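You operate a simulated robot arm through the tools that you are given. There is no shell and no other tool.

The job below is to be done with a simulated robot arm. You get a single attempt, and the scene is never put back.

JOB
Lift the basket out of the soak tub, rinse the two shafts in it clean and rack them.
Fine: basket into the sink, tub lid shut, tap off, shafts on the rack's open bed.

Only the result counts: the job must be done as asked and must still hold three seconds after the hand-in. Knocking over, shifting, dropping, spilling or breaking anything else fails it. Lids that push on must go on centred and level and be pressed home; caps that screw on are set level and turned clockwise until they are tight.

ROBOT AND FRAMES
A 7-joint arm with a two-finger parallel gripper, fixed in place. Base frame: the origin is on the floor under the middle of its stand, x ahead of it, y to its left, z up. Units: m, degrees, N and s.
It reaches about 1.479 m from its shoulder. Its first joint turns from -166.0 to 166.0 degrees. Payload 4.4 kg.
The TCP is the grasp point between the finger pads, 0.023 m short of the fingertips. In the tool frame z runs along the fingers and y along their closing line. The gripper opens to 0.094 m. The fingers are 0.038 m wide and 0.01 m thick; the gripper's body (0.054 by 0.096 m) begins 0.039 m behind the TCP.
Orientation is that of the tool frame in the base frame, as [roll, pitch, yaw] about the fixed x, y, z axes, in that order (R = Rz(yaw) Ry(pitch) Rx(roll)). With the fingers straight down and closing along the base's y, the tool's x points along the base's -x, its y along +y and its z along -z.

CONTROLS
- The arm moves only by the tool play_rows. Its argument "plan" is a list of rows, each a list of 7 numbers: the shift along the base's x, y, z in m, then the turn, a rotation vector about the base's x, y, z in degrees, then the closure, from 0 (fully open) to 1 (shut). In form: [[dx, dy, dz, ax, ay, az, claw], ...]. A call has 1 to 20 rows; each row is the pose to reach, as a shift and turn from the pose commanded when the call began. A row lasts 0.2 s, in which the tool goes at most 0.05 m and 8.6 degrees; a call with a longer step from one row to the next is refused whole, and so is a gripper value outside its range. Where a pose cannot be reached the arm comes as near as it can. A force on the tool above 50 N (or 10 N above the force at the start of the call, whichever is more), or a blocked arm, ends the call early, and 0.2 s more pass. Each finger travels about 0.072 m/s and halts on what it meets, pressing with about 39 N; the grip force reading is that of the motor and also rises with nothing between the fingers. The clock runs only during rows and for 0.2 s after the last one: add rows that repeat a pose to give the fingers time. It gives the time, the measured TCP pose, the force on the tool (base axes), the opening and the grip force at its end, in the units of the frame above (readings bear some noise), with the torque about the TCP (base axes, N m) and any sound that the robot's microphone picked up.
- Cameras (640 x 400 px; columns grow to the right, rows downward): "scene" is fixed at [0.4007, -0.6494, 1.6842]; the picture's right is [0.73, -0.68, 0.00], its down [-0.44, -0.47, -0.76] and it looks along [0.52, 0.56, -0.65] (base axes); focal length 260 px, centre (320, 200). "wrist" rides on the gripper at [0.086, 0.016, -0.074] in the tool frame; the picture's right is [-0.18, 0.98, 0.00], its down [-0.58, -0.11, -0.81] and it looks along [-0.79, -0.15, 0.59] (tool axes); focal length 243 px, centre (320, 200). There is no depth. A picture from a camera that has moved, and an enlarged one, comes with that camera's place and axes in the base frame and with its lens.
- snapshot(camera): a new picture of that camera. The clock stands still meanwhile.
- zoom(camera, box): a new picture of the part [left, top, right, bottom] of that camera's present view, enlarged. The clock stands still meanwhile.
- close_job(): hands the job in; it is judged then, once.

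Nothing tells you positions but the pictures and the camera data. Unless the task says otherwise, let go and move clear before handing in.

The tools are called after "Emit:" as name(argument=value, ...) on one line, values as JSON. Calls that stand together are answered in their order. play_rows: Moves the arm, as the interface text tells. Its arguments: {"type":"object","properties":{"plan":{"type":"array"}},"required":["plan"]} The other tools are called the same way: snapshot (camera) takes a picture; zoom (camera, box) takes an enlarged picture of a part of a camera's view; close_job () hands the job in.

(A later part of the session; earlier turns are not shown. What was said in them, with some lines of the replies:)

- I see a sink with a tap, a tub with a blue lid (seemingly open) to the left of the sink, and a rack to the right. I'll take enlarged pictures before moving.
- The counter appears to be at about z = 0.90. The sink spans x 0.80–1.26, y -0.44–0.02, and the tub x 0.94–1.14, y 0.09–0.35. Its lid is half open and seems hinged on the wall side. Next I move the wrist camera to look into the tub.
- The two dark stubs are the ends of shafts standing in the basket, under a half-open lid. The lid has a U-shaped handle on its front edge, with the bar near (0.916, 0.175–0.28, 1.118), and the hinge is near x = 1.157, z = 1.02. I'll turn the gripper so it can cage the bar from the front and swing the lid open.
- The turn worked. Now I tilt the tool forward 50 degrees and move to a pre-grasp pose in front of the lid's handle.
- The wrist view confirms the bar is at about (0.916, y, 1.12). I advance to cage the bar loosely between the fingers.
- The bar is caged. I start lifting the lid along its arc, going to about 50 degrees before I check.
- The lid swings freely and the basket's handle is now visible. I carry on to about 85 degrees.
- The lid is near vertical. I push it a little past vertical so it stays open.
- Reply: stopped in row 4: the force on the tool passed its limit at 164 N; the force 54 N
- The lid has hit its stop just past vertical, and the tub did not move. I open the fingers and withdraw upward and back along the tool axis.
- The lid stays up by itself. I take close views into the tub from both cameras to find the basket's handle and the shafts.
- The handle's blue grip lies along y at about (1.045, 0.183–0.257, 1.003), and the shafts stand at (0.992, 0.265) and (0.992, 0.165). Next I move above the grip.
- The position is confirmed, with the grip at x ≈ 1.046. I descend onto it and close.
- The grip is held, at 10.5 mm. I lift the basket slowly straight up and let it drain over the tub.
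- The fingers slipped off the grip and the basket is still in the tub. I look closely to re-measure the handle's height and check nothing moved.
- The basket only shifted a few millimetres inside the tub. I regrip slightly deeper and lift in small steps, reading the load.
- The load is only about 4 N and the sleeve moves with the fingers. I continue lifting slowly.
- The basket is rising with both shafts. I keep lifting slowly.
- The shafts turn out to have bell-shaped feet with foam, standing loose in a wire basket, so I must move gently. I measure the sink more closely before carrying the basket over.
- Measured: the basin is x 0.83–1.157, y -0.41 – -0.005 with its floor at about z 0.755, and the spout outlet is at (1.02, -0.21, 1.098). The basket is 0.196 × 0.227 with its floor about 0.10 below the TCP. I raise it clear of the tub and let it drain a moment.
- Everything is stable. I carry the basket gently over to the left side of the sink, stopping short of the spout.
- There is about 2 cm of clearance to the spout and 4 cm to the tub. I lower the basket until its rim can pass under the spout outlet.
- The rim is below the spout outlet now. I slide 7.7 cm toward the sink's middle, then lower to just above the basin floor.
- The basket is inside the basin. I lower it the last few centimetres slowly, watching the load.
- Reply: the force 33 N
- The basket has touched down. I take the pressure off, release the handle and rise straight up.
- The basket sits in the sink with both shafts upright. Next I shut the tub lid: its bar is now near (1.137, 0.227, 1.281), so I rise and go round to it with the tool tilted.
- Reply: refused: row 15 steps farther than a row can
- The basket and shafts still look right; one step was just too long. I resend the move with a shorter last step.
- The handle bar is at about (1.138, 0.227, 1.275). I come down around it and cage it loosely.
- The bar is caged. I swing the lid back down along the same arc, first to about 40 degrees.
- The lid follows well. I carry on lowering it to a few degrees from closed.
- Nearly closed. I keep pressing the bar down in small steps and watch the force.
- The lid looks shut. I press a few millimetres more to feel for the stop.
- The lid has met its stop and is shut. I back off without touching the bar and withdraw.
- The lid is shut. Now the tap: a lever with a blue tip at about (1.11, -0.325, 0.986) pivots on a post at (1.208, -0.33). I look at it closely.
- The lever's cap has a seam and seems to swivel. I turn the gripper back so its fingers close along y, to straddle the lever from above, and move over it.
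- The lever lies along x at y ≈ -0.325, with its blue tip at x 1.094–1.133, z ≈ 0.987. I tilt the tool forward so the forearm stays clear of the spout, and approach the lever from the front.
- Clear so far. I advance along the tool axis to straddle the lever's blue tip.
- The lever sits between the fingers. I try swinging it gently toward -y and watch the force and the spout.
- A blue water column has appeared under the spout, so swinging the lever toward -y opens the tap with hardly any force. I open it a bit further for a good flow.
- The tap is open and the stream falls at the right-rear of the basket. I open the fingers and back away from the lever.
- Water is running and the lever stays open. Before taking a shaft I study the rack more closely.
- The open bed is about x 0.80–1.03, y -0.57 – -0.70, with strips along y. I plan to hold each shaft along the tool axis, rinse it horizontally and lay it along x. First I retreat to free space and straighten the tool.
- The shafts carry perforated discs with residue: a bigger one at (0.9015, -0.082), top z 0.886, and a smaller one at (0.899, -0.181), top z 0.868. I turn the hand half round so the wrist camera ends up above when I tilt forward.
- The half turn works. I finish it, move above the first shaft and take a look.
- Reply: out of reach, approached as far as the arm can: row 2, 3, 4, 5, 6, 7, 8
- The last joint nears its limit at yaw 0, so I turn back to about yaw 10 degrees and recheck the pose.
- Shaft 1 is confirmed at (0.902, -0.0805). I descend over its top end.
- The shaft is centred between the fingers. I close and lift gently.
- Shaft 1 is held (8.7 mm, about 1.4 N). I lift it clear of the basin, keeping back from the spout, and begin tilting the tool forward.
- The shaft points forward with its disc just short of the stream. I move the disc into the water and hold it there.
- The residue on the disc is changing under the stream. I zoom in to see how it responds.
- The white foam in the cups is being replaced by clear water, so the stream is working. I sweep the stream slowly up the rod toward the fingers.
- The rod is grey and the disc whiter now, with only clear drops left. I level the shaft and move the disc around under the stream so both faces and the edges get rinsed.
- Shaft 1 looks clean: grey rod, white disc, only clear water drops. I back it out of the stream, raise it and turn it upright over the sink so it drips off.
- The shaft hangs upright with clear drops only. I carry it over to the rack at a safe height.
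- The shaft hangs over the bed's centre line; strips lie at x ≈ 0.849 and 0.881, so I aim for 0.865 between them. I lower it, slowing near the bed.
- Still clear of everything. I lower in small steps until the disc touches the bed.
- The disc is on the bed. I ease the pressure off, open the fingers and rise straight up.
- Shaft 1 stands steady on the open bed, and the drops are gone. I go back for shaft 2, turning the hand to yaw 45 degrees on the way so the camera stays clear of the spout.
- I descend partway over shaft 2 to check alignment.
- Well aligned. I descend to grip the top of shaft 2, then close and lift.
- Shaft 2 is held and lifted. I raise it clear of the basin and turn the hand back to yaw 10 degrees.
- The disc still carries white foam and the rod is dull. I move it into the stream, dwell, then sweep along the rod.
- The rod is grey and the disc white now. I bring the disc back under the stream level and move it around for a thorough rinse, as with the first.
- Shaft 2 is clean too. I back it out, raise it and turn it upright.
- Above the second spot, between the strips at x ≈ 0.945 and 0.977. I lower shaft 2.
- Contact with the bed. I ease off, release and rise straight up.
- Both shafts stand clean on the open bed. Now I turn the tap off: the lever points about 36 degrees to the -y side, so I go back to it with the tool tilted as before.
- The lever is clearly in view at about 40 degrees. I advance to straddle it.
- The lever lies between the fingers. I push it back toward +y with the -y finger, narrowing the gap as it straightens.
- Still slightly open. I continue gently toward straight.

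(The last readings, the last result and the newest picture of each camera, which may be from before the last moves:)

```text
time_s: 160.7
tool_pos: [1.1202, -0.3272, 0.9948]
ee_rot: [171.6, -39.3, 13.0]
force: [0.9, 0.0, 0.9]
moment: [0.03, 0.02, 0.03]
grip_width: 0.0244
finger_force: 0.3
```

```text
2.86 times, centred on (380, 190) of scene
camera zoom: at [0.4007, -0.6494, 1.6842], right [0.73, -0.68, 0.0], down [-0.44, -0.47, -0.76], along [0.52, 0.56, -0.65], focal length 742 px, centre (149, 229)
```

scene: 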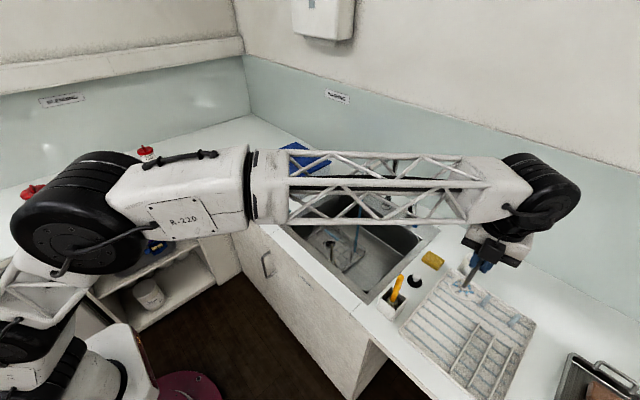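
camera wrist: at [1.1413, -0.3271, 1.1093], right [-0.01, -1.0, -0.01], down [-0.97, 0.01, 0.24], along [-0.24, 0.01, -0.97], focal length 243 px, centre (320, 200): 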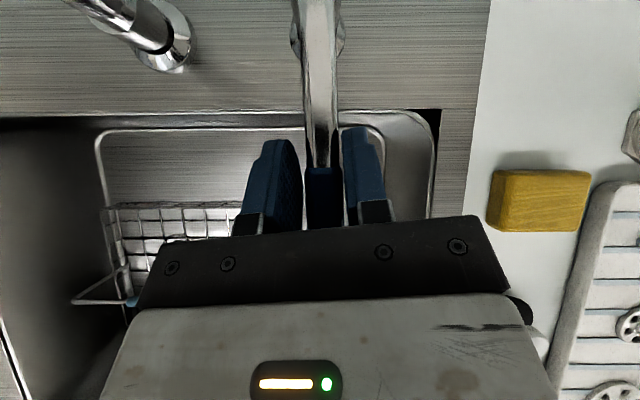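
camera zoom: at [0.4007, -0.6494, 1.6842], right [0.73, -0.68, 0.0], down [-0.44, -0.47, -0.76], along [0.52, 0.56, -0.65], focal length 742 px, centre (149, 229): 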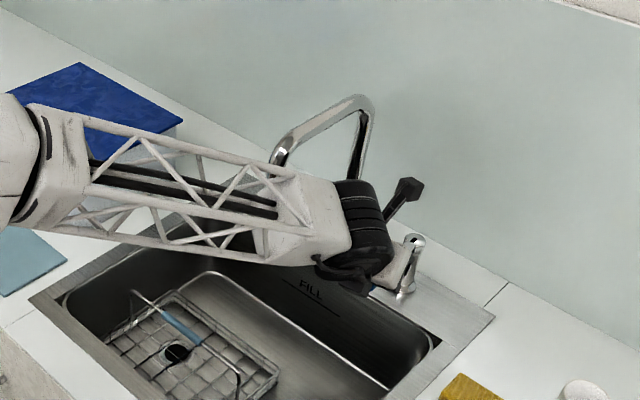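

The water has stopped. I squeeze lightly to centre the lever fully at its closed position.

Emit:
play_rows(plan=[[0, 0.001, 0, 0, 0, 0, 0.77], [0, 0.001, 0, 0, 0, 0, 0.8], [0, 0.001, 0, 0, 0, 0, 0.82], [0, 0.001, 0, 0, 0, 0, 0.82]])

Emit:
zoom(camera="wrist", box=[220, 0, 420, 240])

```text
time_s: 161.7
tool_pos: [1.1208, -0.3266, 0.9963]
ee_rot: [171.5, -39.5, 13.0]
force: [6.3, -25.2, -2.8]
moment: [0.42, -0.22, -2.38]
grip_width: 0.021
finger_force: 44.6
```

```text
1.67 times, centred on (320, 120) of wrist
camera zoom: at [1.1409, -0.3275, 1.1093], right [-0.01, -1.0, -0.01], down [-0.97, 0.01, 0.24], along [-0.24, 0.01, -0.97], focal length 404 px, centre (320, 333)
```

zoom: 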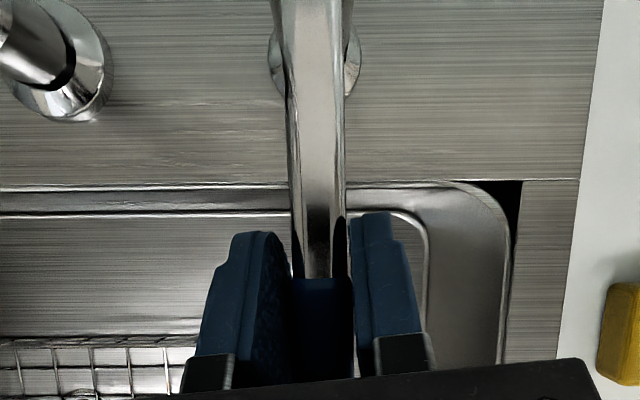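

The lever is against its closed stop. I open the fingers and back straight out along the tool axis.

Emit:
play_rows(plan=[[0, -0.001, 0, 0, 0, 0, 0.7], [0, -0.001, 0, 0, 0, 0, 0.5], [0, -0.001, 0, 0, 0, 0, 0.4], [0, -0.001, 0, 0, 0, 0, 0.4], [-0.015, -0.001, 0.018, 0, 0, 0, 0.4], [-0.035, -0.001, 0.042, 0, 0, 0, 0.4], [-0.06, -0.001, 0.072, 0, 0, 0, 0.4], [-0.09, -0.001, 0.107, 0, 0, 0, 0.4], [-0.12, -0.005, 0.14, 0, 0, 0, 0.4], [-0.15, -0.01, 0.17, 0, 0, 0, 0.4], [-0.18, -0.01, 0.2, 0, 0, 0, 0.4], [-0.22, -0.01, 0.22, 0, 0, 0, 0.4], [-0.26, -0.01, 0.24, 0, 0, 0, 0.4], [-0.3, -0.01, 0.26, 0, 0, 0, 0.4]])

Emit:
snapshot(camera="wrist")

Emit:
snapshot(camera="scene")

```text
time_s: 164.7
tool_pos: [0.8212, -0.337, 1.2553]
ee_rot: [171.6, -39.1, 13.0]
force: [0.6, -0.6, -1.0]
moment: [0.02, -0.01, 0.0]
grip_width: 0.0563
finger_force: 0.0
```

```text
taken
camera wrist: at [0.8417, -0.3367, 1.3685], right [-0.01, -1.0, -0.01], down [-0.97, 0.01, 0.24], along [-0.24, 0.01, -0.97], focal length 243 px, centre (320, 200)
```

wrist: 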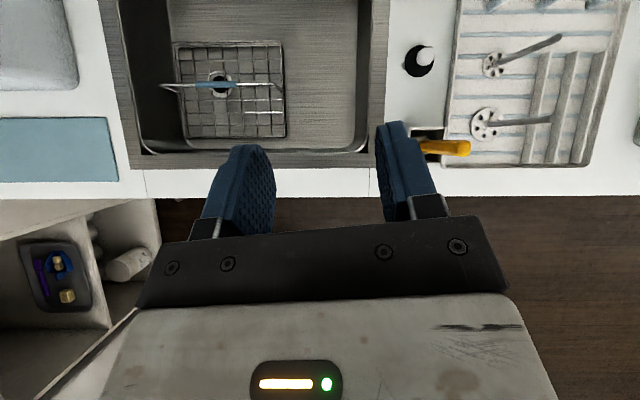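

```text
taken
```

scene: 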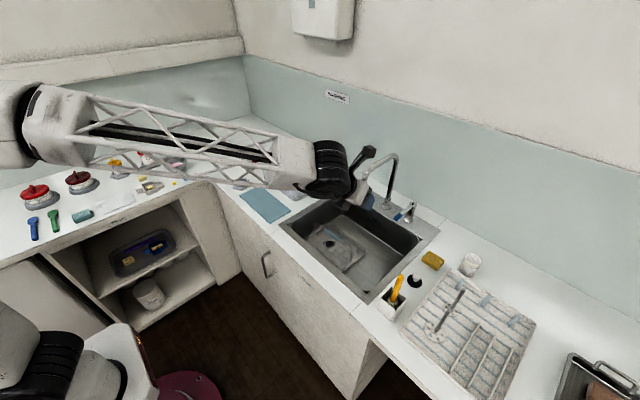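

The tap is off and the arm is clear. I check each item closely before handing in.

Emit:
play_rows(plan=[[-0.03, 0.02, 0.03, 0, 6, 0, 0.4], [-0.06, 0.04, 0.06, 0, 12, 0, 0.4], [-0.09, 0.06, 0.09, 0, 18, 0, 0.4], [-0.12, 0.08, 0.12, 0, 24, 0, 0.4], [-0.15, 0.1, 0.15, 0, 30, 0, 0.4], [-0.18, 0.12, 0.18, 0, 36, 0, 0.4], [-0.2, 0.14, 0.2, 0, 39, 0, 0.4]])

Emit:
zoom(camera="scene", box=[410, 260, 510, 350])

Emit:
zoom(camera="scene", box=[280, 140, 450, 300])

Emit:
zoom(camera="scene", box=[230, 120, 350, 220])

Emit:
zoom(camera="scene", box=[360, 230, 640, 400])

```text
time_s: 166.2
tool_pos: [0.6208, -0.1961, 1.4567]
ee_rot: [179.8, -0.8, 10.0]
force: [-0.2, 0.3, -0.1]
moment: [-0.02, 0.02, -0.02]
grip_width: 0.0564
finger_force: 0.1
```

```text
4.44 times, centred on (460, 305) of scene
camera zoom: at [0.4007, -0.6494, 1.6842], right [0.73, -0.68, 0.0], down [-0.44, -0.47, -0.76], along [0.52, 0.56, -0.65], focal length 1155 px, centre (-302, -267)
```

zoom: 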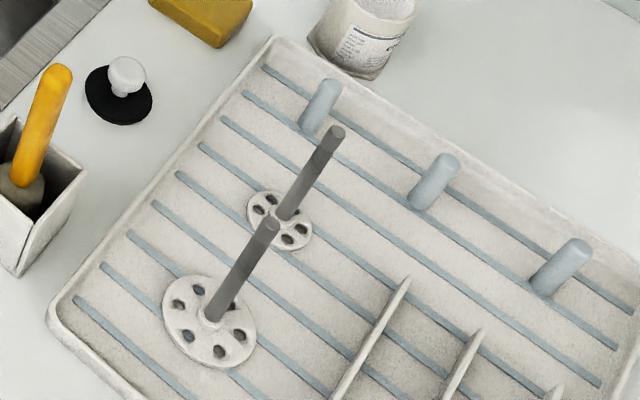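

```text
2.50 times, centred on (365, 220) of scene
camera zoom: at [0.4007, -0.6494, 1.6842], right [0.73, -0.68, 0.0], down [-0.44, -0.47, -0.76], along [0.52, 0.56, -0.65], focal length 650 px, centre (208, 150)
```

zoom: 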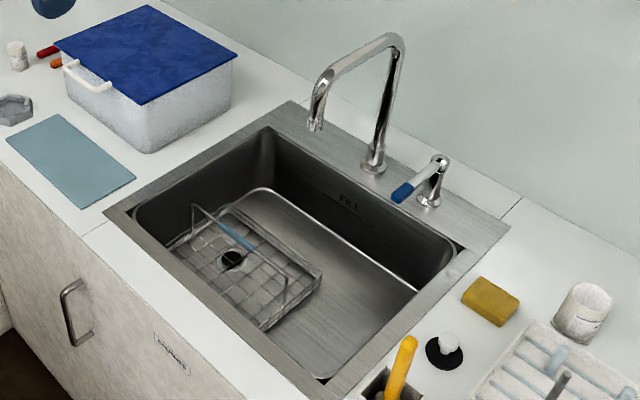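

```text
4.00 times, centred on (290, 170) of scene
camera zoom: at [0.4007, -0.6494, 1.6842], right [0.73, -0.68, 0.0], down [-0.44, -0.47, -0.76], along [0.52, 0.56, -0.65], focal length 1039 px, centre (440, 320)
```

zoom: 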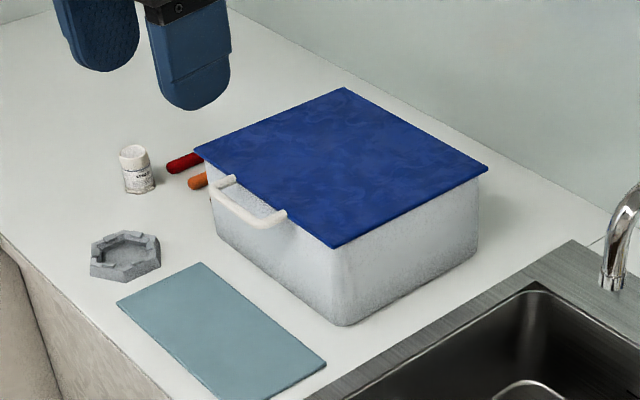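

```text
2.29 times, centred on (500, 315) of scene
camera zoom: at [0.4007, -0.6494, 1.6842], right [0.73, -0.68, 0.0], down [-0.44, -0.47, -0.76], along [0.52, 0.56, -0.65], focal length 594 px, centre (-91, -63)
```

zoom: 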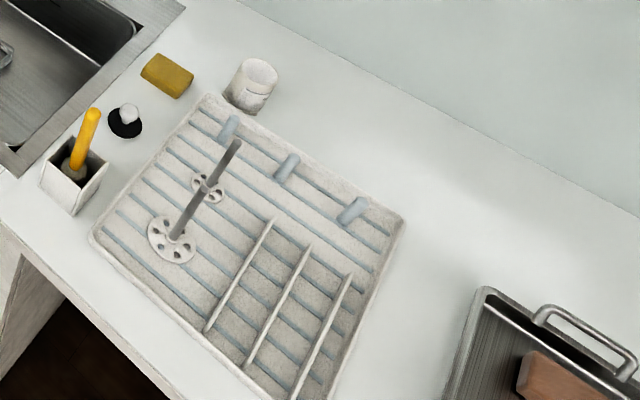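

The basket is in the sink, the tub lid is shut and the tub has not moved. The tap is off with its lever at the closed stop, and both clean shafts stand on the rack's open bed. Nothing else has shifted and the arm is clear, so I hand the job in.

Emit:
close_job()

```text
The job is handed in.
```

The job is done and handed in; I haven't been told how it was judged.

- **Basket:** it sits in the left half of the sink. My first lift slipped off the handle and nudged the basket a few millimetres inside the tub. The second lift was clean.
- **Shafts:** I held each one under the running tap until its rod turned grey, its disc turned white and the foam was gone. I could only see the top faces of the discs, not the undersides. Both now stand upright on their discs on the rack's open bed rather than lying down, because that let me set them down softly.
- **Tub lid:** it is shut with no visible gap. When I opened it, I pushed it against its end stop harder than I meant to, with a brief 164 N spike. The tub did not move and the lid worked normally afterwards.
- **Tap:** it is off, with the lever pushed back against its closed stop.

In the final pictures nothing else has been moved, knocked over or spilled, and the arm is clear of everything.
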